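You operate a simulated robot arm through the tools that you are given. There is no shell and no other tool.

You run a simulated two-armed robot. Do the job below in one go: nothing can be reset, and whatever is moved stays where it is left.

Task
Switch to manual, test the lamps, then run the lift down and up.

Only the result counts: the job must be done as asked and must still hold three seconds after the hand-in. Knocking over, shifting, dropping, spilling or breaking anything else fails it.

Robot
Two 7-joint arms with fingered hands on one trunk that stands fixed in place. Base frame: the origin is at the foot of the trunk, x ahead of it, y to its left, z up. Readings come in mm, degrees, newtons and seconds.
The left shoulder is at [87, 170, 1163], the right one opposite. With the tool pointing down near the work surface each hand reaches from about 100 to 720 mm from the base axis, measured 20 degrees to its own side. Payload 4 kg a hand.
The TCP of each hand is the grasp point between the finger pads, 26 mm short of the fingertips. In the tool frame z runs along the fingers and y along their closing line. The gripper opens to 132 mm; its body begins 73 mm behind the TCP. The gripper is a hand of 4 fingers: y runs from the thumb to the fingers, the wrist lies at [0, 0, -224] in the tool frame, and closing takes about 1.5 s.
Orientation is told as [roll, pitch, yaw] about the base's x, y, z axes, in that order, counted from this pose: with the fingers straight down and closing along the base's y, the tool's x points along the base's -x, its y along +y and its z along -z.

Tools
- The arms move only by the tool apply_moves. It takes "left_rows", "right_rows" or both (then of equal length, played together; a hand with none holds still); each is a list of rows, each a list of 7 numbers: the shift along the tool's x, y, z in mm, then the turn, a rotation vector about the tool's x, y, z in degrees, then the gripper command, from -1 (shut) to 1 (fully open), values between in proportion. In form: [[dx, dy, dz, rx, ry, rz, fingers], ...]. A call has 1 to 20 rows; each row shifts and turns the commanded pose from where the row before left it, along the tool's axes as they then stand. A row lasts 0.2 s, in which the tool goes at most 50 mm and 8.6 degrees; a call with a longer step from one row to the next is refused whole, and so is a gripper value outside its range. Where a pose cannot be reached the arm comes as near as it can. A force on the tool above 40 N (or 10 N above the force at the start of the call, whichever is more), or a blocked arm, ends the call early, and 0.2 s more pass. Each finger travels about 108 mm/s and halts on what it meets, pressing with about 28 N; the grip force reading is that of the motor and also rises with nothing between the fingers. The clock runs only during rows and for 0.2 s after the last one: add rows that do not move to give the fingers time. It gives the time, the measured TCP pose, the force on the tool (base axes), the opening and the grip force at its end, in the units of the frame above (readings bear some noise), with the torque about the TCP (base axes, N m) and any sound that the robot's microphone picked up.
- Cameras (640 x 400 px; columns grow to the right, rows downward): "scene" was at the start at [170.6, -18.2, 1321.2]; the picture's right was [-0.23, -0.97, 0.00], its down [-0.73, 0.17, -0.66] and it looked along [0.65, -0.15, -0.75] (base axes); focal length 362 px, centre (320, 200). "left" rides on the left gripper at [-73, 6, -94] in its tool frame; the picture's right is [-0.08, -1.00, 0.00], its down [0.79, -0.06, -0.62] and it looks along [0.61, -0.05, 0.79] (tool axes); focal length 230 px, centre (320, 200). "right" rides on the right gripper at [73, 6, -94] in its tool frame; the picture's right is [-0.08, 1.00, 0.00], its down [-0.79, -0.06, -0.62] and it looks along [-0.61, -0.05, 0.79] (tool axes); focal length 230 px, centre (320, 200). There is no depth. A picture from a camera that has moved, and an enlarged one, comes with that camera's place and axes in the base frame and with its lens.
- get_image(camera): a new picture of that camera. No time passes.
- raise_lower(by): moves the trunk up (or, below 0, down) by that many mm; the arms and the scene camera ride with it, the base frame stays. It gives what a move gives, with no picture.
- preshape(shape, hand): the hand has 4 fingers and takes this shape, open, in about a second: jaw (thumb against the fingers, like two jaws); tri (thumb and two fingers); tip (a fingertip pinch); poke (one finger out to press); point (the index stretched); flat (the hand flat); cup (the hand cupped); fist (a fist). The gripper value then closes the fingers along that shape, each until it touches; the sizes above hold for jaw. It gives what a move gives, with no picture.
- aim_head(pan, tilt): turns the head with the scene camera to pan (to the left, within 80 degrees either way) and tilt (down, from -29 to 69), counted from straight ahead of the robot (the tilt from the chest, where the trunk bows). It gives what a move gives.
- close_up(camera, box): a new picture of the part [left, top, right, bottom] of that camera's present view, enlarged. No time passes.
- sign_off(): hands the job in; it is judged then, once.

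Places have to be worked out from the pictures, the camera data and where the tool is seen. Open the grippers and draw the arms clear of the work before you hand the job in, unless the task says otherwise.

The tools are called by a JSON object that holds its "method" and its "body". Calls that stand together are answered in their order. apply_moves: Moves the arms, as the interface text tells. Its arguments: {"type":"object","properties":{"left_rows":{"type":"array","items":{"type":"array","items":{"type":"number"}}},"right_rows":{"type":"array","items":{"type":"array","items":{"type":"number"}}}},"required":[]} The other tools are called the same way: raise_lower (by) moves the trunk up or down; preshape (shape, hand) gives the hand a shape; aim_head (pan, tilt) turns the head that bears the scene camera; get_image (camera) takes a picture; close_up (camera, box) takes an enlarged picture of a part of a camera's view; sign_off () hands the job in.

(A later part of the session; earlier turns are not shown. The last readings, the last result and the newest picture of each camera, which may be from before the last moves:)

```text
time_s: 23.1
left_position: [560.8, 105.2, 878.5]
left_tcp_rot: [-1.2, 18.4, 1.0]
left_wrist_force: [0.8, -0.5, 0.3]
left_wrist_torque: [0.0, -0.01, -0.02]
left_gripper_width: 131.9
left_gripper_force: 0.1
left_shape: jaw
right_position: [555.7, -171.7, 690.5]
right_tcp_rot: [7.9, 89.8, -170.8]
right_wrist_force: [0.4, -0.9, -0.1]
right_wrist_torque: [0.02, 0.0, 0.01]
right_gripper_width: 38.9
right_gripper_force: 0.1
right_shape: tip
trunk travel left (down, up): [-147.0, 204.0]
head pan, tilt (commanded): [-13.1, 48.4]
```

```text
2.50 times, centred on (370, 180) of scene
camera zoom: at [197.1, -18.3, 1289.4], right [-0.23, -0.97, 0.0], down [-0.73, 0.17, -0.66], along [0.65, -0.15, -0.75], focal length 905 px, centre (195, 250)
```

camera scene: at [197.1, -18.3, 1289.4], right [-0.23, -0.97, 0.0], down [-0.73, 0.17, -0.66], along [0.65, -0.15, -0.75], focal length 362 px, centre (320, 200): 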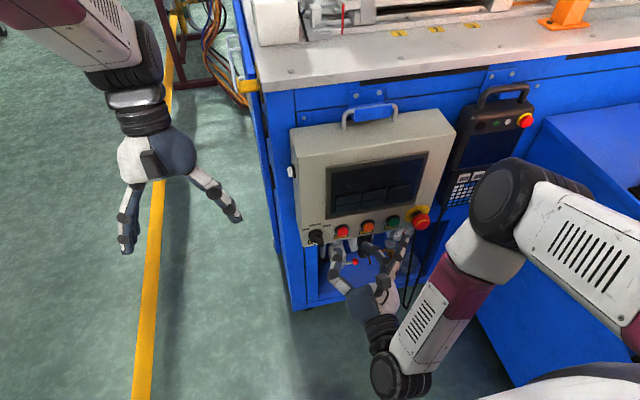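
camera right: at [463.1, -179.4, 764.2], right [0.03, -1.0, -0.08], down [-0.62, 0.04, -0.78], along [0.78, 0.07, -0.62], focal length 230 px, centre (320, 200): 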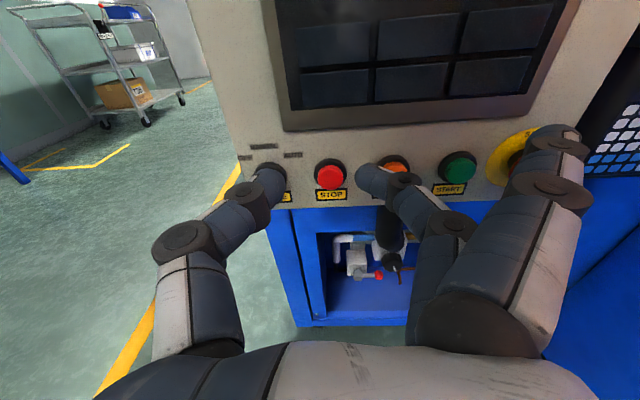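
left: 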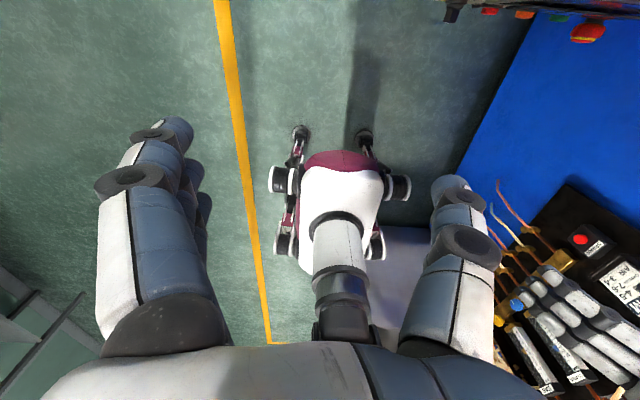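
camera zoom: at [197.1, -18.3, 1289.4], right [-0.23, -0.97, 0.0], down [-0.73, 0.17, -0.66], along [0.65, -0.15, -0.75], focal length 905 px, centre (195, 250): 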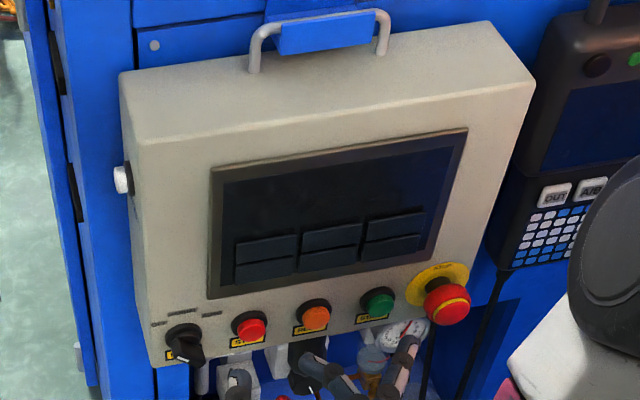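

Labels triangulate well: the panel face is vertical at x≈661.5, with MANUAL at (y −115.5, z 675), OFF at (−94, 665), AUTO at (−141, 665). I zoom in on the lever itself to get its orientation and depth.

{"method": "close_up", "body": {"camera": "scene", "box": [304, 224, 332, 250]}}

{"method": "close_up", "body": {"camera": "right", "box": [225, 140, 345, 215]}}

```text
15.38 times, centred on (318, 237) of scene
camera zoom: at [197.1, -18.3, 1289.4], right [-0.23, -0.97, 0.0], down [-0.73, 0.17, -0.66], along [0.65, -0.15, -0.75], focal length 5569 px, centre (351, -369)
```

zoom: 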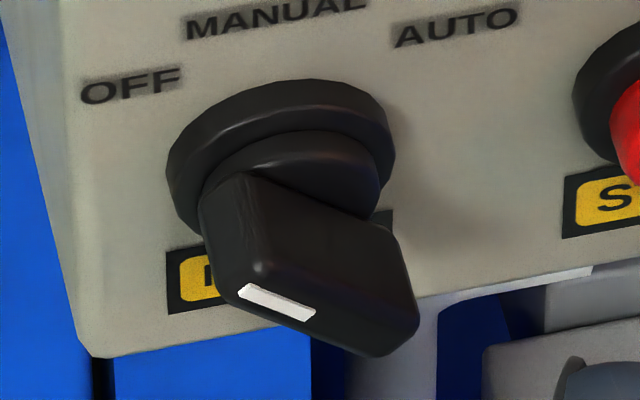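

```text
5.33 times, centred on (285, 178) of right
camera zoom: at [463.1, -179.4, 764.2], right [0.03, -1.0, -0.08], down [-0.62, 0.04, -0.78], along [0.78, 0.07, -0.62], focal length 1227 px, centre (507, 320)
```

zoom: 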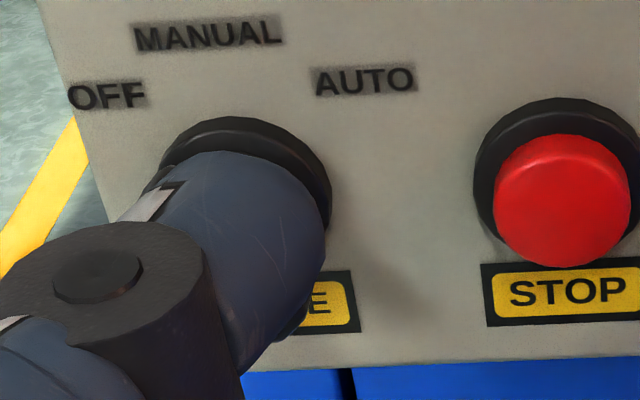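

The lever is ~29 mm long, ~11 mm thick, front at x≈630, centre about (y −115.5, z 649), mark ~50° left of up. I move in front of it and roll the hand ~−49° so the pinch closes across the lever.

{"method": "apply_moves", "body": {"right_rows": [[-20.8, -27.9, 7.7, 0, 0, 0, -0.3], [-20.8, -27.9, 7.7, 0, 0, 0, -0.3], [0, 0, 0, 0, 0, -8.2, -0.3], [0, 0, 0, 0, 0, -8.2, -0.3], [0, 0, 0, 0, 0, -8.2, -0.3], [0, 0, 0, 0, 0, -8.2, -0.3], [0, 0, 0, 0, 0, -8.2, -0.3], [0, 0, 0, 0, 0, -8.2, -0.3]]}}

{"method": "get_image", "body": {"camera": "right"}}

{"method": "close_up", "body": {"camera": "scene", "box": [280, 180, 420, 290]}}

```text
time_s: 24.9
left_position: [560.8, 104.2, 876.5]
left_tcp_rot: [-1.2, 18.4, 1.2]
left_wrist_force: [0.4, -0.4, -0.3]
left_wrist_torque: [0.0, 0.04, -0.02]
left_gripper_width: 132.1
left_gripper_force: 0.1
left_shape: jaw
right_position: [570.2, -115.5, 648.2]
right_tcp_rot: [89.6, 40.5, -88.7]
right_wrist_force: [0.0, -0.2, -0.3]
right_wrist_torque: [0.02, -0.01, 0.02]
right_gripper_width: 45.7
right_gripper_force: 0.1
right_shape: tip
trunk travel left (down, up): [-147.0, 204.0]
head pan, tilt (commanded): [-13.1, 48.4]
```

```text
taken
camera right: at [475.3, -66.7, 701.1], right [0.02, -0.71, 0.71], down [-0.6, -0.57, -0.55], along [0.8, -0.41, -0.44], focal length 230 px, centre (320, 200)
```

right: 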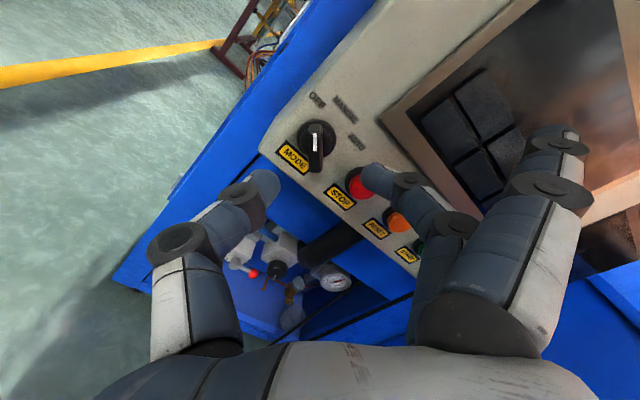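

```text
3.64 times, centred on (350, 235) of scene
camera zoom: at [196.9, -18.2, 1289.4], right [-0.23, -0.97, 0.0], down [-0.73, 0.17, -0.66], along [0.65, -0.15, -0.75], focal length 1316 px, centre (211, 73)
```

zoom: 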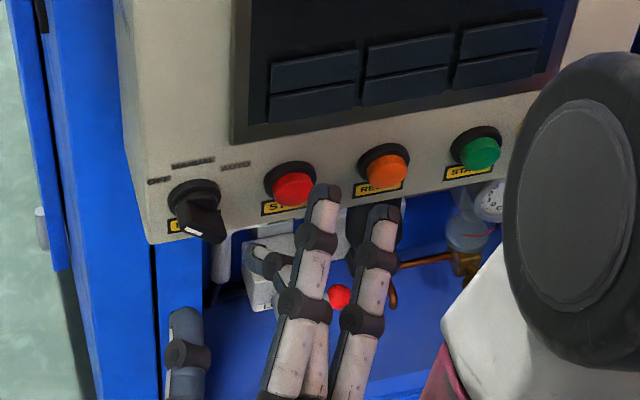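

The wrist image shows the lever almost aligned with the finger plane. I zoom in to verify alignment and re-triangulate the lever.

{"method": "close_up", "body": {"camera": "right", "box": [260, 80, 400, 200]}}

{"method": "close_up", "body": {"camera": "right", "box": [295, 110, 345, 180]}}

{"method": "close_up", "body": {"camera": "scene", "box": [304, 222, 344, 250]}}

```text
3.33 times, centred on (330, 140) of right
camera zoom: at [475.3, -66.7, 701.1], right [0.02, -0.71, 0.71], down [-0.6, -0.57, -0.55], along [0.8, -0.41, -0.44], focal length 767 px, centre (287, 400)
```

zoom: 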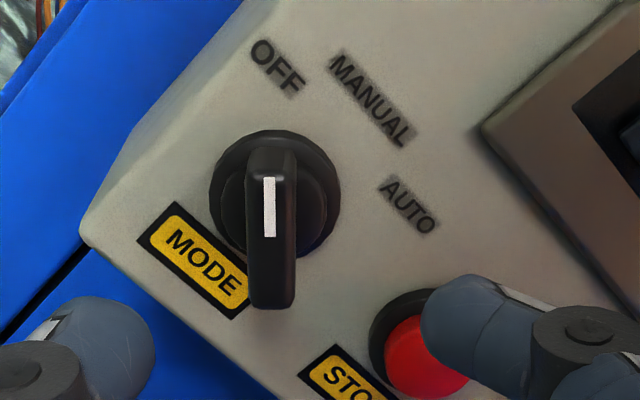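

```text
5.71 times, centred on (320, 145) of right
camera zoom: at [475.3, -66.7, 701.1], right [0.02, -0.71, 0.71], down [-0.6, -0.57, -0.55], along [0.8, -0.41, -0.44], focal length 1315 px, centre (320, 514)
```

zoom: 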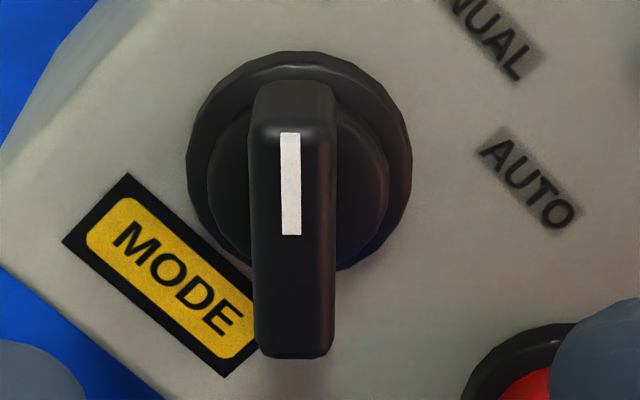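

```text
14.29 times, centred on (324, 236) of scene
camera zoom: at [196.9, -18.2, 1289.4], right [-0.23, -0.97, 0.0], down [-0.73, 0.17, -0.66], along [0.65, -0.15, -0.75], focal length 5171 px, centre (263, -314)
```

zoom: 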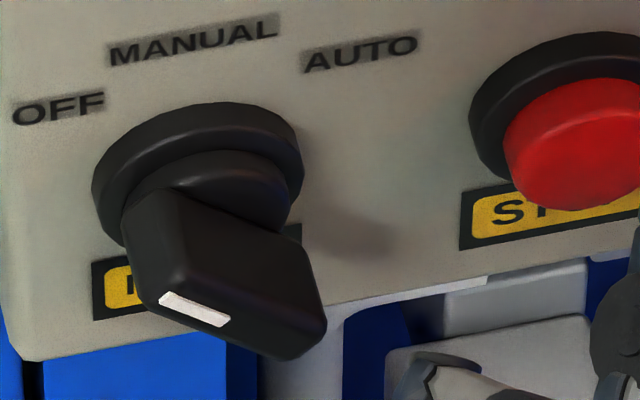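

The lever is at exactly 45° with centre ≈(634,−115.5,643.5). I correct the lateral offset, roll to 135°, and advance so the fingertips straddle the lever just short of its collar.

{"method": "apply_moves", "body": {"right_rows": [[-3, -3.2, 0, 0, 0, 4.6, -0.3], [0, 0, 20, 0, 0, 0, -0.3], [0, 0, 20, 0, 0, 0, -0.3]]}}

{"method": "get_image", "body": {"camera": "right"}}

{"method": "close_up", "body": {"camera": "scene", "box": [280, 180, 420, 290]}}

```text
time_s: 25.6
left_position: [560.8, 104.7, 878.5]
left_tcp_rot: [-1.3, 18.4, 1.1]
left_wrist_force: [-0.2, -0.8, -0.3]
left_wrist_torque: [0.03, 0.02, -0.01]
left_gripper_width: 132.0
left_gripper_force: 0.0
left_shape: jaw
right_position: [610.9, -112.5, 644.7]
right_tcp_rot: [89.7, 45.4, -88.8]
right_wrist_force: [0.2, 0.2, 0.3]
right_wrist_torque: [0.01, 0.02, 0.02]
right_gripper_width: 45.9
right_gripper_force: 0.0
right_shape: tip
trunk travel left (down, up): [-147.0, 204.0]
head pan, tilt (commanded): [-13.1, 48.4]
```

```text
taken
camera right: at [515.8, -69.1, 701.1], right [0.02, -0.76, 0.65], down [-0.61, -0.52, -0.6], along [0.8, -0.38, -0.47], focal length 230 px, centre (320, 200)
```

right: 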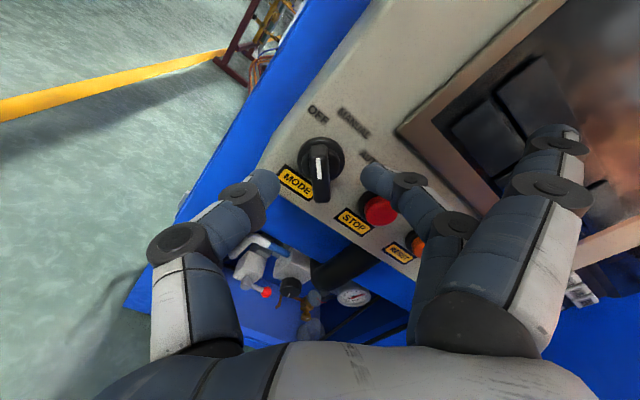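

```text
3.64 times, centred on (350, 235) of scene
camera zoom: at [197.0, -18.2, 1289.4], right [-0.23, -0.97, 0.0], down [-0.73, 0.17, -0.66], along [0.65, -0.15, -0.75], focal length 1316 px, centre (211, 73)
```

zoom: 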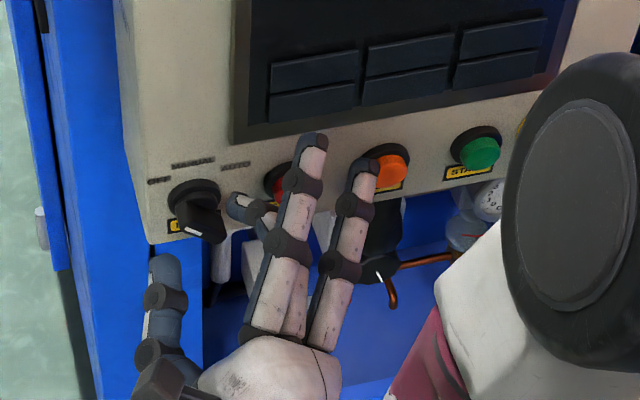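

The lever sits centred between the fingertips in the wrist view. I advance 10 mm more and close the pinch.

{"method": "apply_moves", "body": {"right_rows": [[0, 0, 5, 0, 0, 0, -0.3], [0, 0, 5, 0, 0, 0, -0.3], [0, 0, 0, 0, 0, 0, -0.3]]}}

{"method": "close_up", "body": {"camera": "right", "box": [240, 90, 400, 220]}}

{"method": "close_up", "body": {"camera": "scene", "box": [290, 200, 360, 260]}}

```text
time_s: 26.4
left_position: [561.4, 104.5, 878.5]
left_tcp_rot: [-1.1, 18.4, 1.2]
left_wrist_force: [0.3, -0.5, 0.6]
left_wrist_torque: [0.01, -0.03, 0.01]
left_gripper_width: 131.8
left_gripper_force: 0.2
left_shape: jaw
right_position: [621.0, -114.9, 644.4]
right_tcp_rot: [89.5, 45.4, -88.8]
right_wrist_force: [0.1, 0.1, 0.9]
right_wrist_torque: [0.05, -0.05, 0.0]
right_gripper_width: 45.6
right_gripper_force: 0.1
right_shape: tip
trunk travel left (down, up): [-147.0, 204.0]
head pan, tilt (commanded): [-13.1, 48.4]
```

```text
3.08 times, centred on (320, 155) of right
camera zoom: at [525.8, -69.7, 701.1], right [0.02, -0.76, 0.65], down [-0.61, -0.52, -0.6], along [0.8, -0.38, -0.47], focal length 708 px, centre (320, 338)
```

zoom: 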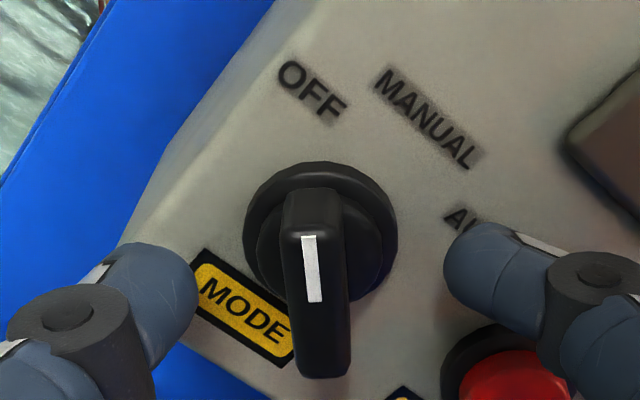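

```text
6.67 times, centred on (325, 230) of scene
camera zoom: at [196.9, -18.2, 1289.4], right [-0.23, -0.97, 0.0], down [-0.73, 0.17, -0.66], along [0.65, -0.15, -0.75], focal length 2413 px, centre (287, 0)
```

zoom: 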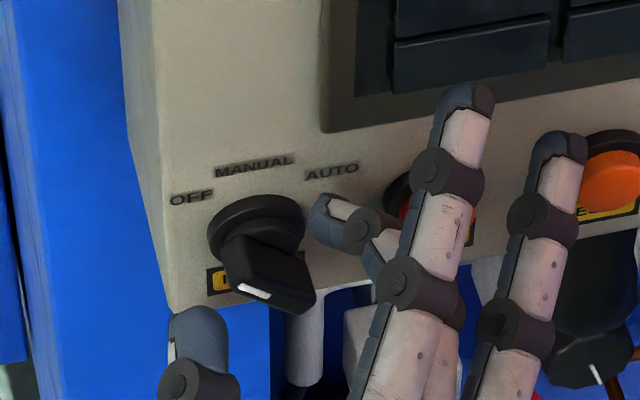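

Both tips straddle the lever. I close the pinch.

{"method": "apply_moves", "body": {"right_rows": [[0, 0, 0, 0, 0, 0, -0.6], [0, 0, 0, 0, 0, 0, -0.8], [0, 0, 0, 0, 0, 0, -1], [0, 0, 0, 0, 0, 0, -1], [0, 0, 0, 0, 0, 0, -1]]}}

{"method": "close_up", "body": {"camera": "right", "box": [240, 90, 400, 220]}}

{"method": "close_up", "body": {"camera": "scene", "box": [290, 200, 360, 260]}}

```text
time_s: 27.6
left_position: [560.5, 106.7, 877.7]
left_tcp_rot: [-1.2, 18.4, 1.1]
left_wrist_force: [0.4, 1.0, -0.6]
left_wrist_torque: [0.03, -0.02, 0.0]
left_gripper_width: 132.1
left_gripper_force: 0.0
left_shape: jaw
right_position: [620.2, -114.1, 643.9]
right_tcp_rot: [89.6, 45.4, -88.8]
right_wrist_force: [3.2, 0.6, -1.3]
right_wrist_torque: [0.0, -0.02, 0.0]
right_gripper_width: 5.2
right_gripper_force: 28.1
right_shape: tip
trunk travel left (down, up): [-147.0, 204.0]
head pan, tilt (commanded): [-13.1, 48.4]
```

```text
3.08 times, centred on (320, 155) of right
camera zoom: at [525.9, -69.6, 701.1], right [0.02, -0.76, 0.65], down [-0.61, -0.52, -0.6], along [0.8, -0.38, -0.47], focal length 708 px, centre (320, 338)
```

zoom: 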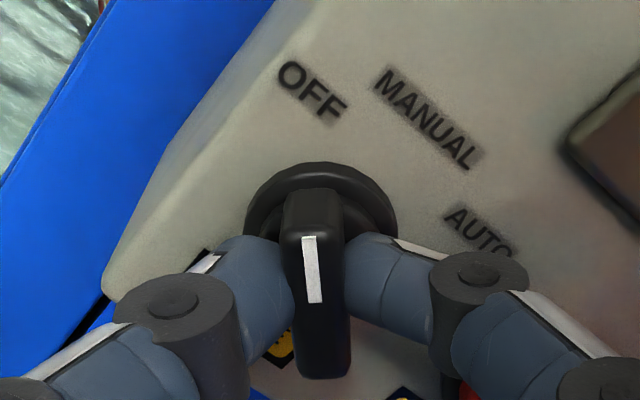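

```text
6.67 times, centred on (325, 230) of scene
camera zoom: at [197.1, -18.2, 1289.4], right [-0.23, -0.97, 0.0], down [-0.73, 0.17, -0.66], along [0.65, -0.15, -0.75], focal length 2413 px, centre (287, 0)
```

zoom: 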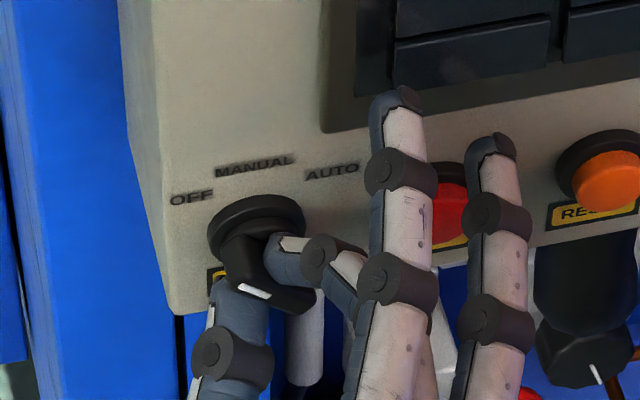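

The lever is firmly gripped (28 N). I turn it clockwise 45° about the tool axis toward MANUAL in small steps.

{"method": "apply_moves", "body": {"right_rows": [[0, 0, 0, 0, 0, 3.75, -1], [0, 0, 0, 0, 0, 3.75, -1], [0, 0, 0, 0, 0, 3.75, -1], [0, 0, 0, 0, 0, 3.75, -1], [0, 0, 0, 0, 0, 3.75, -1], [0, 0, 0, 0, 0, 3.75, -1], [0, 0, 0, 0, 0, 3.75, -1], [0, 0, 0, 0, 0, 3.75, -1], [0, 0, 0, 0, 0, 3.75, -1], [0, 0, 0, 0, 0, 3.75, -1], [0, 0, 0, 0, 0, 3.75, -1], [0, 0, 0, 0, 0, 3.75, -1], [0, 0, 0, 0, 0, 0, -1]]}}

{"method": "get_image", "body": {"camera": "right"}}

{"method": "close_up", "body": {"camera": "scene", "box": [280, 100, 460, 260]}}

```text
time_s: 30.4
left_position: [561.3, 105.4, 877.8]
left_tcp_rot: [-1.1, 18.3, 1.2]
left_wrist_force: [0.3, -0.2, 0.0]
left_wrist_torque: [-0.02, 0.0, 0.03]
left_gripper_width: 131.9
left_gripper_force: 0.0
left_shape: jaw
right_position: [620.7, -116.0, 644.5]
right_tcp_rot: [-60.2, 89.5, 121.2]
right_wrist_force: [8.5, -3.7, 2.1]
right_wrist_torque: [0.01, -0.02, -0.15]
right_gripper_width: 5.1
right_gripper_force: 27.5
right_shape: tip
trunk travel left (down, up): [-147.0, 204.0]
head pan, tilt (commanded): [-13.1, 48.4]
```

```text
taken
camera right: at [527.0, -124.2, 718.2], right [0.02, -1.0, -0.08], down [-0.62, 0.05, -0.78], along [0.78, 0.07, -0.62], focal length 230 px, centre (320, 200)
```

right: 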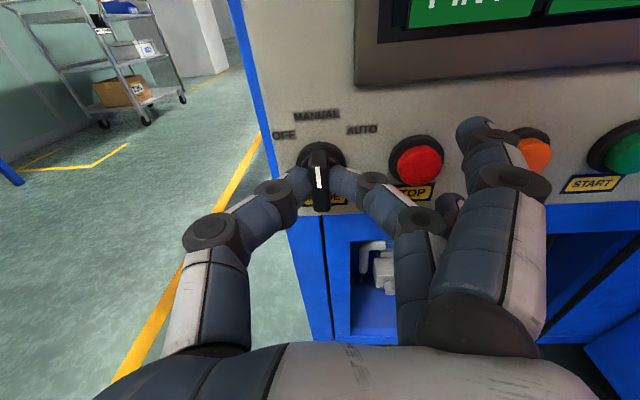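

```text
2.50 times, centred on (370, 180) of scene
camera zoom: at [197.3, -18.5, 1289.4], right [-0.23, -0.97, 0.0], down [-0.73, 0.17, -0.66], along [0.65, -0.15, -0.75], focal length 905 px, centre (195, 250)
```

zoom: 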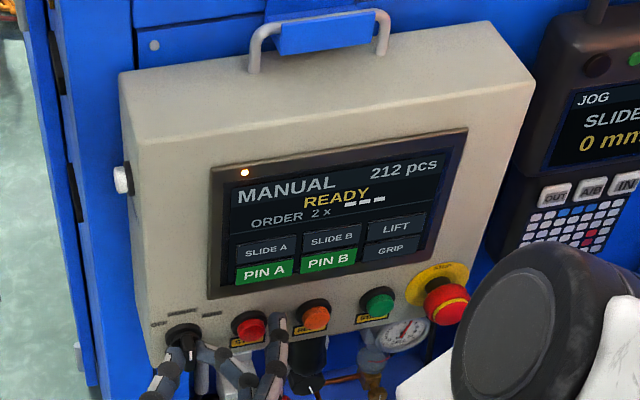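

The screen came on showing "MANUAL READY". I release first by zooming to read everything on screen and pendant before proceeding.

{"method": "close_up", "body": {"camera": "scene", "box": [334, 148, 416, 222]}}

{"method": "close_up", "body": {"camera": "scene", "box": [430, 80, 560, 210]}}

{"method": "close_up", "body": {"camera": "right", "box": [260, 100, 380, 220]}}

{"method": "get_image", "body": {"camera": "scene"}}

```text
5.41 times, centred on (375, 185) of scene
camera zoom: at [197.3, -18.5, 1289.4], right [-0.23, -0.97, 0.0], down [-0.73, 0.17, -0.66], along [0.65, -0.15, -0.75], focal length 1957 px, centre (23, 281)
```

zoom: 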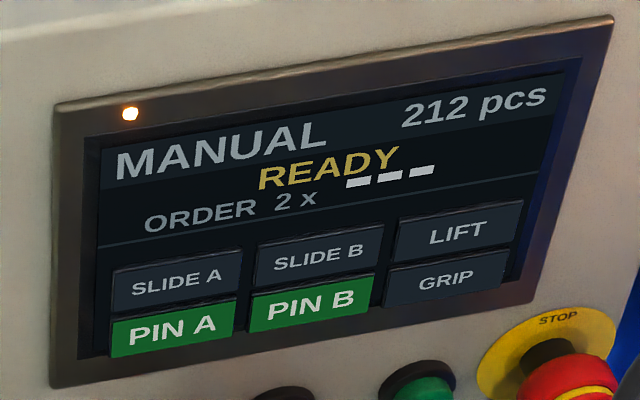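

```text
3.08 times, centred on (495, 145) of scene
camera zoom: at [197.3, -18.5, 1289.4], right [-0.23, -0.97, 0.0], down [-0.73, 0.17, -0.66], along [0.65, -0.15, -0.75], focal length 1114 px, centre (-218, 369)
```

zoom: 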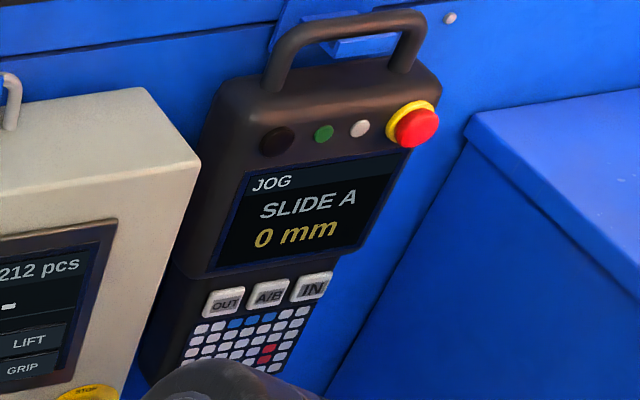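

```text
3.33 times, centred on (320, 160) of right
camera zoom: at [527.0, -124.2, 718.2], right [0.02, -1.0, -0.08], down [-0.62, 0.05, -0.78], along [0.78, 0.07, -0.62], focal length 767 px, centre (320, 333)
```

zoom: 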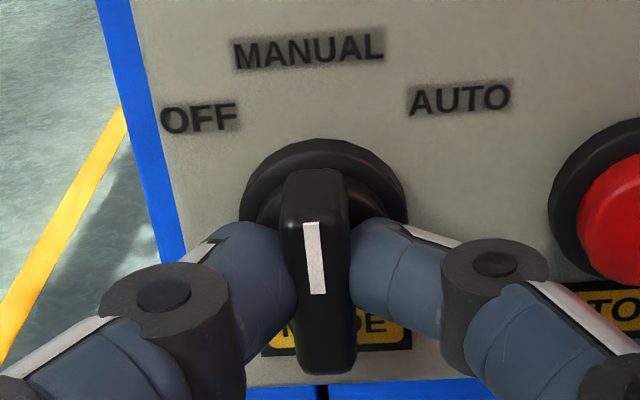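

```text
taken
camera scene: at [197.3, -18.5, 1289.4], right [-0.23, -0.97, 0.0], down [-0.73, 0.17, -0.66], along [0.65, -0.15, -0.75], focal length 362 px, centre (320, 200)
```

scene: 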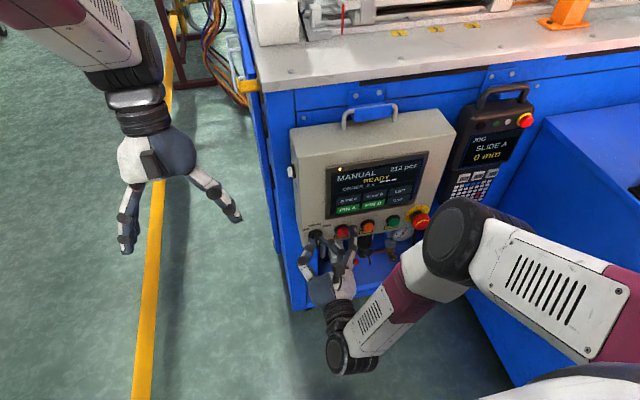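

Knob mark is straight up at MANUAL. I release with a small opening (to stay clear of STOP) and back straight off.

{"method": "apply_moves", "body": {"right_rows": [[0, 0, 0, 0, 0, 0, -0.65], [0, 0, 0, 0, 0, 0, -0.65], [0, 0, -15, 0, 0, 0, -0.65], [0, 0, -25, 0, 0, 0, -0.65], [0, 0, -30, 0, 0, 0, -0.65]]}}

{"method": "aim_head", "body": {"pan": -20, "tilt": 25}}

{"method": "get_image", "body": {"camera": "scene"}}

{"method": "get_image", "body": {"camera": "right"}}

{"method": "get_image", "body": {"camera": "left"}}

```text
time_s: 31.6
left_position: [559.6, 105.4, 877.5]
left_tcp_rot: [-1.0, 18.4, 1.2]
left_wrist_force: [0.8, 0.2, 0.5]
left_wrist_torque: [-0.02, 0.0, 0.0]
left_gripper_width: 131.8
left_gripper_force: 0.0
left_shape: jaw
right_position: [550.3, -117.5, 644.9]
right_tcp_rot: [-54.6, 89.6, 126.9]
right_wrist_force: [-0.6, -0.4, -0.2]
right_wrist_torque: [0.03, 0.01, -0.01]
right_gripper_width: 23.0
right_gripper_force: 0.2
right_shape: tip
trunk travel left (down, up): [-147.0, 204.0]
head pan, tilt (commanded): [-13.1, 48.4]
```

```text
time_s: 32.5
left_position: [562.1, 105.4, 877.2]
left_tcp_rot: [-1.1, 18.4, 1.1]
left_wrist_force: [-0.1, -0.8, -0.5]
left_wrist_torque: [0.0, 0.03, 0.02]
left_gripper_width: 132.0
left_gripper_force: 0.1
left_shape: jaw
right_position: [550.0, -119.0, 644.7]
right_tcp_rot: [-52.4, 89.6, 129.1]
right_wrist_force: [-0.3, 0.0, 0.1]
right_wrist_torque: [0.01, -0.04, -0.01]
right_gripper_width: 22.8
right_gripper_force: 0.0
right_shape: tip
trunk travel left (down, up): [-147.0, 204.0]
head pan, tilt (commanded): [-20.0, 25.0]
```

```text
taken
camera scene: at [207.1, -31.9, 1324.7], right [-0.34, -0.94, 0.0], down [-0.4, 0.14, -0.91], along [0.85, -0.31, -0.42], focal length 362 px, centre (320, 200)
```

scene: 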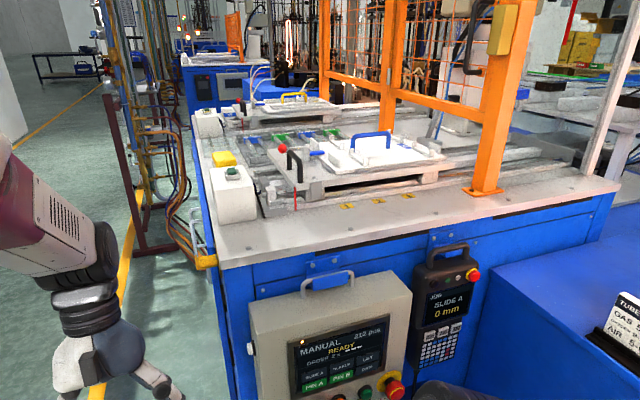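

```text
taken
camera right: at [457.6, -126.7, 718.5], right [0.03, -1.0, -0.08], down [-0.62, 0.05, -0.78], along [0.78, 0.07, -0.62], focal length 230 px, centre (320, 200)
```

right: 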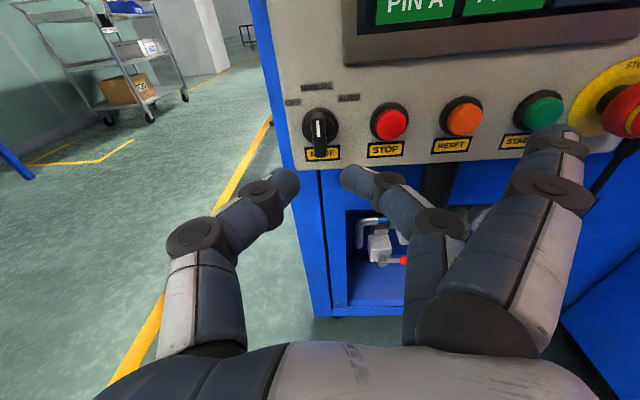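

```text
taken
camera left: at [659.7, 115.0, 942.7], right [0.1, -0.99, -0.01], down [-0.55, -0.06, 0.83], along [-0.83, -0.08, -0.55], focal length 230 px, centre (320, 200)
```

left: 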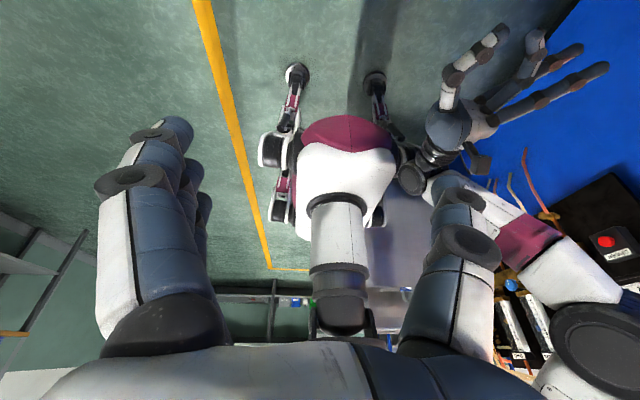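

The knob is released at MANUAL. I zoom into the surroundings to find lamp-test markings and the lift.

{"method": "close_up", "body": {"camera": "scene", "box": [190, 90, 330, 240]}}

{"method": "close_up", "body": {"camera": "scene", "box": [230, 260, 420, 400]}}

{"method": "close_up", "body": {"camera": "scene", "box": [400, 230, 500, 380]}}

{"method": "close_up", "body": {"camera": "scene", "box": [260, 80, 480, 220]}}

{"method": "close_up", "body": {"camera": "scene", "box": [235, 320, 275, 370]}}

```text
2.67 times, centred on (260, 165) of scene
camera zoom: at [207.1, -31.9, 1324.7], right [-0.34, -0.94, 0.0], down [-0.4, 0.14, -0.91], along [0.85, -0.31, -0.42], focal length 965 px, centre (480, 293)
```

zoom: 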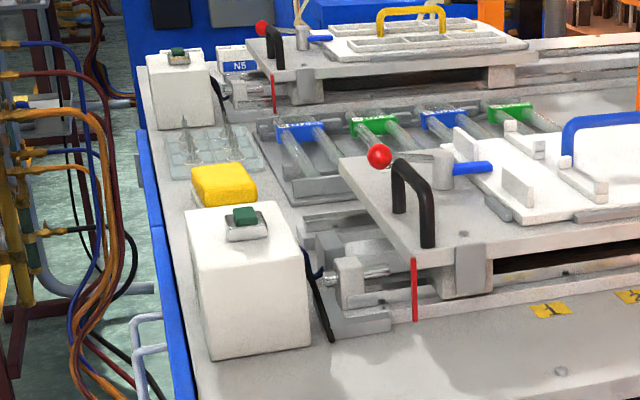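

```text
2.86 times, centred on (325, 330) of scene
camera zoom: at [207.1, -31.9, 1324.7], right [-0.34, -0.94, 0.0], down [-0.4, 0.14, -0.91], along [0.85, -0.31, -0.42], focal length 1034 px, centre (306, -171)
```

zoom: 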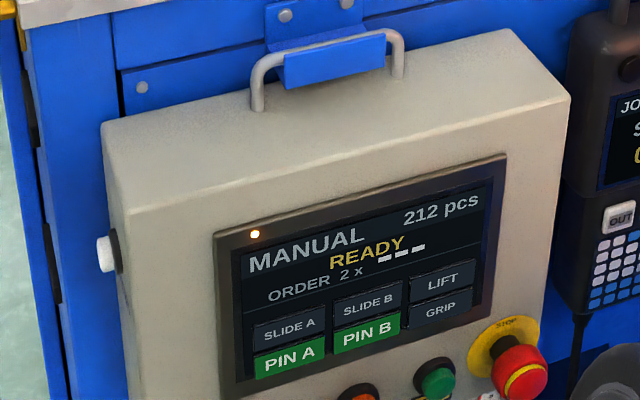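

```text
2.67 times, centred on (450, 305) of scene
camera zoom: at [207.1, -31.9, 1324.7], right [-0.34, -0.94, 0.0], down [-0.4, 0.14, -0.91], along [0.85, -0.31, -0.42], focal length 965 px, centre (-27, -80)
```

zoom: 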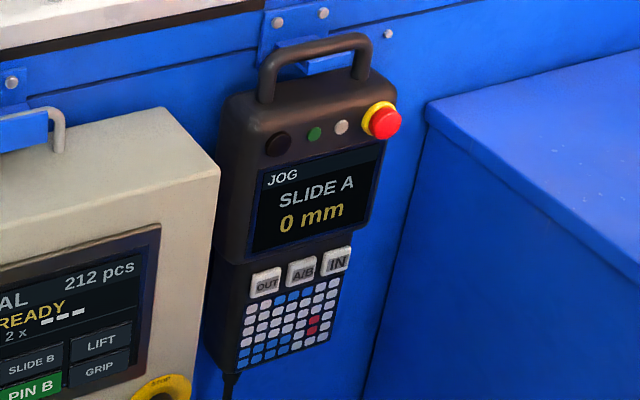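

```text
2.86 times, centred on (370, 150) of scene
camera zoom: at [207.1, -31.9, 1324.7], right [-0.34, -0.94, 0.0], down [-0.4, 0.14, -0.91], along [0.85, -0.31, -0.42], focal length 1034 px, centre (177, 343)
```

zoom: 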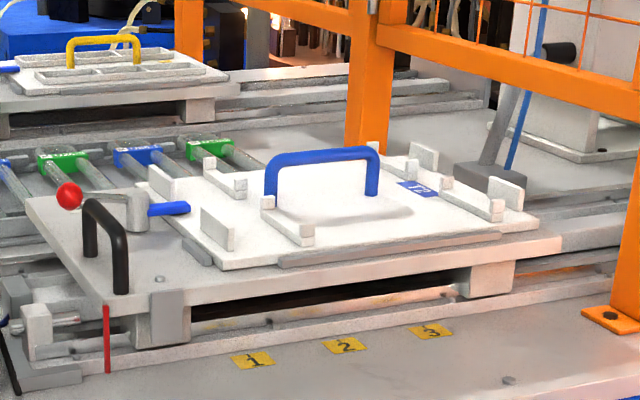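

```text
8.00 times, centred on (255, 345) of scene
camera zoom: at [207.1, -31.9, 1324.7], right [-0.34, -0.94, 0.0], down [-0.4, 0.14, -0.91], along [0.85, -0.31, -0.42], focal length 2896 px, centre (840, -960)
```

zoom: 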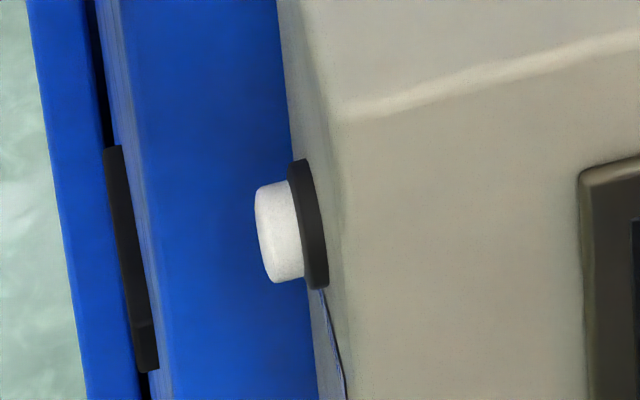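

The white push-button on the box's left face (≈(693,−76,811)) is the likely lamp-test; I want to read its label with the left-hand camera. I start pitching the left hand up to point forward.

{"method": "apply_moves", "body": {"left_rows": [[0, 0, 0, 0, -8.4, 0, 1], [0, 0, 0, 0, -8.4, 0, 1], [0, 0, 0, 0, -8.4, 0, 1], [0, 0, 0, 0, -8.4, 0, 1], [0, 0, 0, 0, -8.4, 0, 1], [0, 0, 0, 0, -8.4, 0, 1], [0, 0, 0, 0, -8.4, 0, 1]]}}

{"method": "aim_head", "body": {"pan": -5, "tilt": 42}}

{"method": "get_image", "body": {"camera": "scene"}}

{"method": "get_image", "body": {"camera": "left"}}

```text
time_s: 34.1
left_position: [556.6, 98.0, 875.8]
left_tcp_rot: [0.1, -40.4, -0.3]
left_wrist_force: [0.6, 0.3, -0.7]
left_wrist_torque: [0.0, 0.01, -0.01]
left_gripper_width: 131.8
left_gripper_force: 0.1
left_shape: jaw
right_position: [550.3, -118.7, 644.2]
right_tcp_rot: [-47.6, 89.4, 133.8]
right_wrist_force: [0.4, 0.1, -0.4]
right_wrist_torque: [-0.01, 0.0, -0.03]
right_gripper_width: 22.4
right_gripper_force: 0.0
right_shape: tip
trunk travel left (down, up): [-147.0, 204.0]
head pan, tilt (commanded): [-20.0, 25.0]
```

```text
time_s: 34.9
left_position: [557.3, 99.2, 875.6]
left_tcp_rot: [0.0, -40.4, 0.0]
left_wrist_force: [0.3, 0.1, -0.2]
left_wrist_torque: [0.01, 0.0, 0.01]
left_gripper_width: 132.2
left_gripper_force: 0.1
left_shape: jaw
right_position: [551.0, -117.0, 644.4]
right_tcp_rot: [-52.9, 89.5, 128.6]
right_wrist_force: [-0.2, 0.6, 0.4]
right_wrist_torque: [-0.01, 0.02, -0.01]
right_gripper_width: 22.9
right_gripper_force: 0.0
right_shape: tip
trunk travel left (down, up): [-147.0, 204.0]
head pan, tilt (commanded): [-5.0, 42.0]
```

```text
taken
camera scene: at [203.8, -7.9, 1298.6], right [-0.09, -1.0, 0.0], down [-0.67, 0.06, -0.74], along [0.74, -0.07, -0.67], focal length 362 px, centre (320, 200)
```

scene: 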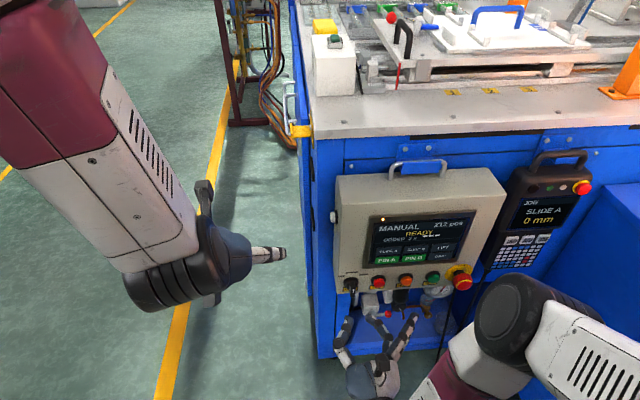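

```text
taken
camera left: at [551.6, 104.1, 992.5], right [0.06, -1.0, 0.05], down [-1.0, -0.06, -0.04], along [0.04, -0.05, -1.0], focal length 230 px, centre (320, 200)
```

left: 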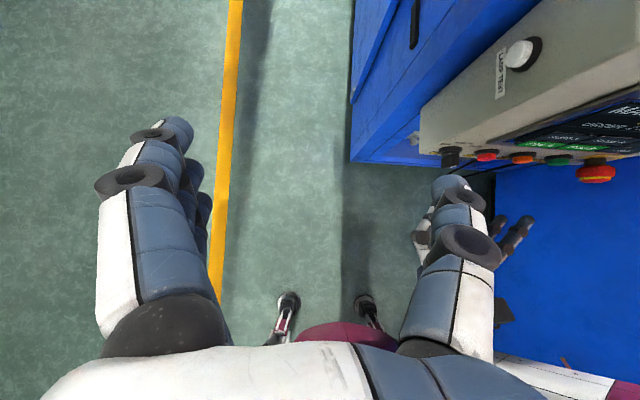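

The left camera sees the white button with a label beside it. I zoom to read it.

{"method": "close_up", "body": {"camera": "left", "box": [480, 20, 560, 110]}}

{"method": "close_up", "body": {"camera": "scene", "box": [320, 190, 380, 250]}}

```text
4.44 times, centred on (520, 65) of left
camera zoom: at [551.6, 104.1, 992.5], right [0.06, -1.0, 0.05], down [-1.0, -0.06, -0.04], along [0.04, -0.05, -1.0], focal length 1022 px, centre (-569, 800)
```

zoom: 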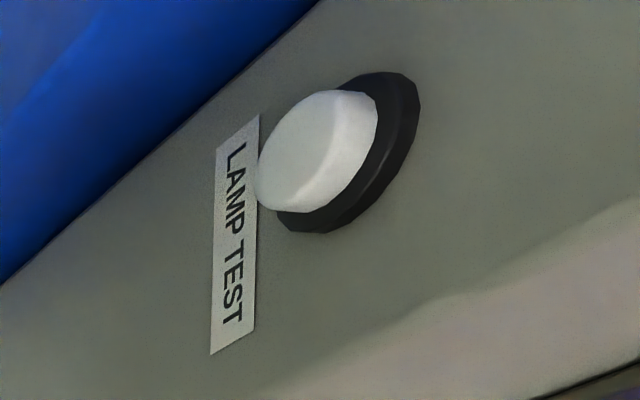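

```text
6.67 times, centred on (350, 220) of scene
camera zoom: at [203.8, -7.9, 1298.6], right [-0.09, -1.0, 0.0], down [-0.67, 0.06, -0.74], along [0.74, -0.07, -0.67], focal length 2413 px, centre (120, 67)
```

zoom: 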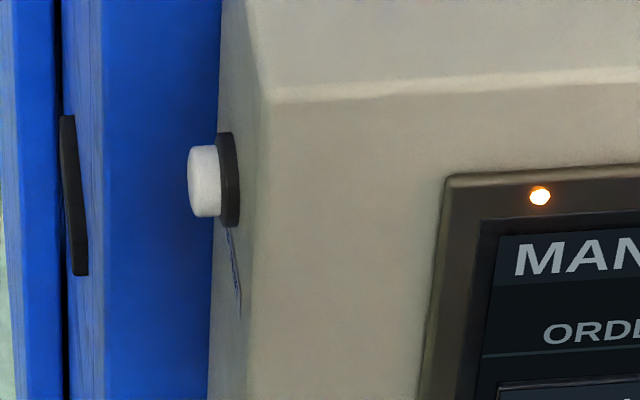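

The label reads "LAMP TEST"; the cap triangulates to (702,−76,801), facing +y. I set the left hand to the poke shape and continue pitching it forward.

{"method": "preshape", "body": {"hand": "left", "shape": "poke"}}

{"method": "get_image", "body": {"camera": "left"}}

{"method": "get_image", "body": {"camera": "scene"}}

```text
time_s: 35.8
left_position: [557.2, 97.7, 874.6]
left_tcp_rot: [0.0, -40.5, 0.0]
left_wrist_force: [0.4, 0.7, 0.8]
left_wrist_torque: [0.0, 0.02, -0.02]
left_gripper_width: 0.0
left_gripper_force: 0.1
left_shape: poke
right_position: [550.3, -117.9, 644.9]
right_tcp_rot: [-52.5, 89.5, 129.0]
right_wrist_force: [0.3, -0.8, 0.9]
right_wrist_torque: [-0.01, 0.02, 0.01]
right_gripper_width: 23.0
right_gripper_force: 0.0
right_shape: tip
trunk travel left (down, up): [-147.0, 204.0]
head pan, tilt (commanded): [-5.0, 42.0]
```

```text
taken
camera left: at [551.6, 104.3, 992.5], right [0.06, -1.0, 0.05], down [-1.0, -0.06, -0.04], along [0.04, -0.05, -1.0], focal length 230 px, centre (320, 200)
```

left: 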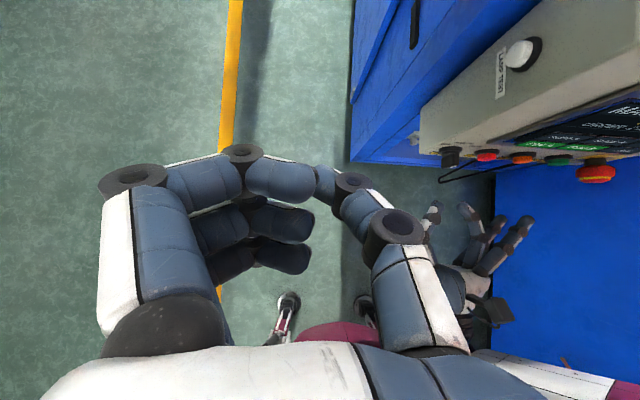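

```text
taken
camera scene: at [203.8, -7.7, 1298.5], right [-0.09, -1.0, 0.0], down [-0.67, 0.06, -0.74], along [0.74, -0.06, -0.67], focal length 362 px, centre (320, 200)
```

scene: 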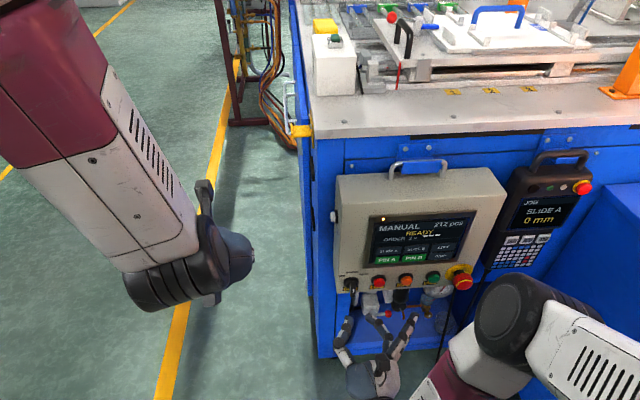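

Poke appears to brace the thumb against a bent index. I compare with the "point" shape, which should give a straight index.

{"method": "preshape", "body": {"hand": "left", "shape": "point"}}

{"method": "get_image", "body": {"camera": "left"}}

{"method": "get_image", "body": {"camera": "scene"}}

```text
time_s: 36.7
left_position: [556.6, 98.4, 874.9]
left_tcp_rot: [0.0, -40.5, 0.0]
left_wrist_force: [0.5, -0.7, -0.3]
left_wrist_torque: [-0.03, -0.02, 0.0]
left_gripper_width: 125.9
left_gripper_force: 0.0
left_shape: point
right_position: [549.8, -118.2, 644.0]
right_tcp_rot: [-52.6, 89.5, 129.0]
right_wrist_force: [0.0, -1.2, -0.4]
right_wrist_torque: [0.01, -0.03, -0.05]
right_gripper_width: 23.0
right_gripper_force: 0.1
right_shape: tip
trunk travel left (down, up): [-147.0, 204.0]
head pan, tilt (commanded): [-5.0, 42.0]
```

```text
taken
camera left: at [551.6, 104.2, 992.5], right [0.06, -1.0, 0.05], down [-1.0, -0.06, -0.04], along [0.04, -0.05, -1.0], focal length 230 px, centre (320, 200)
```

left: 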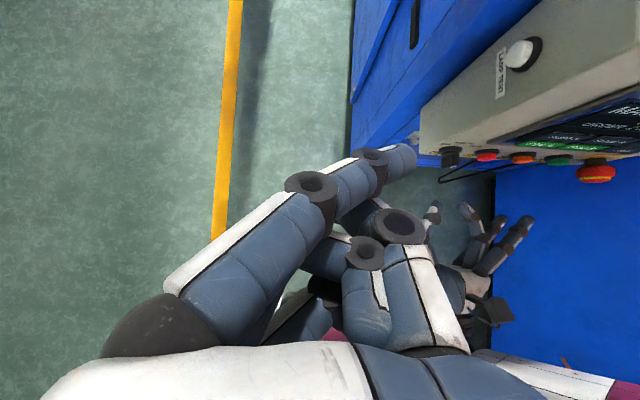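

```text
taken
camera scene: at [203.8, -7.7, 1298.5], right [-0.09, -1.0, 0.0], down [-0.67, 0.06, -0.74], along [0.74, -0.06, -0.67], focal length 362 px, centre (320, 200)
```

scene: 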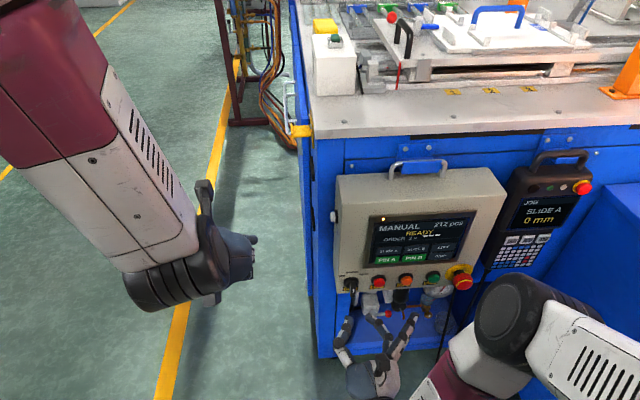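

"Point" gives a straight single index leaning to the thumb side – well suited for pressing. I pitch the left hand the rest of the way while moving it forward beside the machine.

{"method": "apply_moves", "body": {"left_rows": [[-4.9, 0, 17.3, 0, -8.25, 0, 1], [-2.4, 0, 17.9, 0, -8.25, 0, 1], [0.2, 0, 18.0, 0, -8.25, 0, 1], [2.8, 0, 17.8, 0, -8.25, 0, 1], [5.3, 0, 17.2, 0, -8.25, 0, 1], [7.7, 0, 16.3, 0, -8.25, 0, 1]]}}

{"method": "get_image", "body": {"camera": "left"}}

{"method": "get_image", "body": {"camera": "scene"}}

```text
time_s: 38.1
left_position: [645.9, 98.0, 813.6]
left_tcp_rot: [-179.9, -89.8, 179.9]
left_wrist_force: [-0.1, -0.5, -0.6]
left_wrist_torque: [0.03, 0.03, 0.0]
left_gripper_width: 125.9
left_gripper_force: 0.2
left_shape: point
right_position: [549.3, -117.5, 643.6]
right_tcp_rot: [-49.3, 89.5, 132.1]
right_wrist_force: [-0.1, 0.1, 0.0]
right_wrist_torque: [0.02, -0.01, 0.02]
right_gripper_width: 22.8
right_gripper_force: 0.1
right_shape: tip
trunk travel left (down, up): [-147.0, 204.0]
head pan, tilt (commanded): [-5.0, 42.0]
```

```text
taken
camera left: at [552.7, 104.1, 886.8], right [0.0, -1.0, 0.08], down [-0.62, -0.06, -0.79], along [0.79, -0.05, -0.61], focal length 230 px, centre (320, 200)
```

left: 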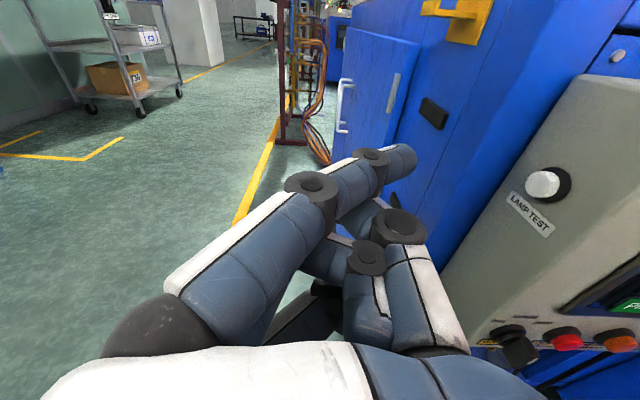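

```text
taken
camera scene: at [204.2, -7.7, 1298.4], right [-0.09, -1.0, 0.0], down [-0.67, 0.06, -0.74], along [0.74, -0.06, -0.67], focal length 362 px, centre (320, 200)
```

scene: 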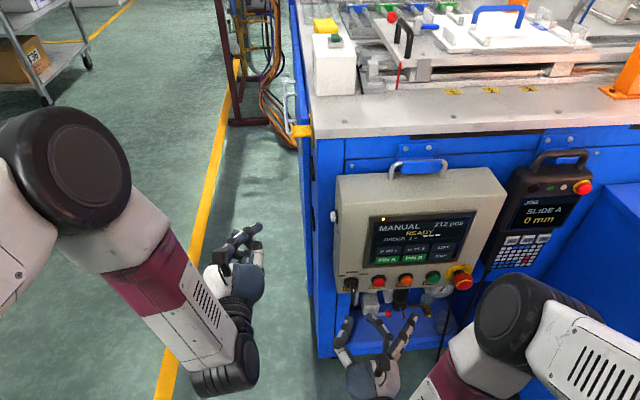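

The left hand points forward with a clear view of the LAMP TEST button. I zoom both views on the fingertip to locate it precisely relative to the TCP.

{"method": "close_up", "body": {"camera": "scene", "box": [200, 210, 290, 280]}}

{"method": "close_up", "body": {"camera": "left", "box": [330, 120, 450, 220]}}

{"method": "close_up", "body": {"camera": "left", "box": [400, 60, 640, 260]}}

```text
5.71 times, centred on (245, 245) of scene
camera zoom: at [204.2, -7.7, 1298.4], right [-0.09, -1.0, 0.0], down [-0.67, 0.06, -0.74], along [0.74, -0.06, -0.67], focal length 2068 px, centre (749, -57)
```

zoom: 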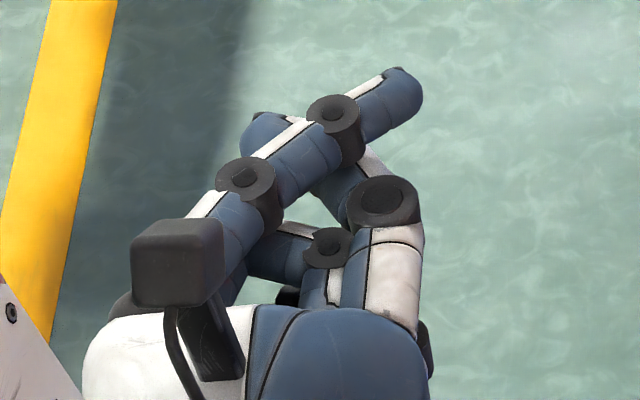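

```text
4.00 times, centred on (390, 170) of left
camera zoom: at [552.7, 104.1, 886.8], right [0.0, -1.0, 0.08], down [-0.62, -0.06, -0.79], along [0.79, -0.05, -0.61], focal length 920 px, centre (40, 320)
```

zoom: 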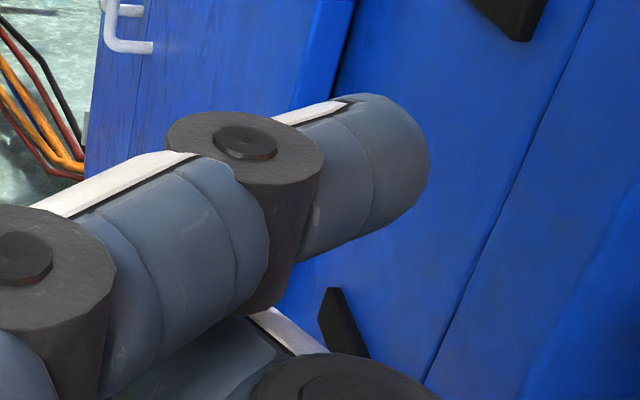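

```text
2.00 times, centred on (520, 160) of left
camera zoom: at [552.7, 104.1, 886.8], right [0.0, -1.0, 0.08], down [-0.62, -0.06, -0.79], along [0.79, -0.05, -0.61], focal length 460 px, centre (-80, 280)
```

zoom: 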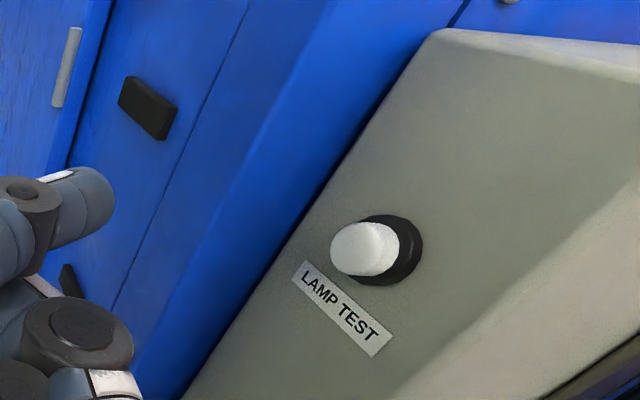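

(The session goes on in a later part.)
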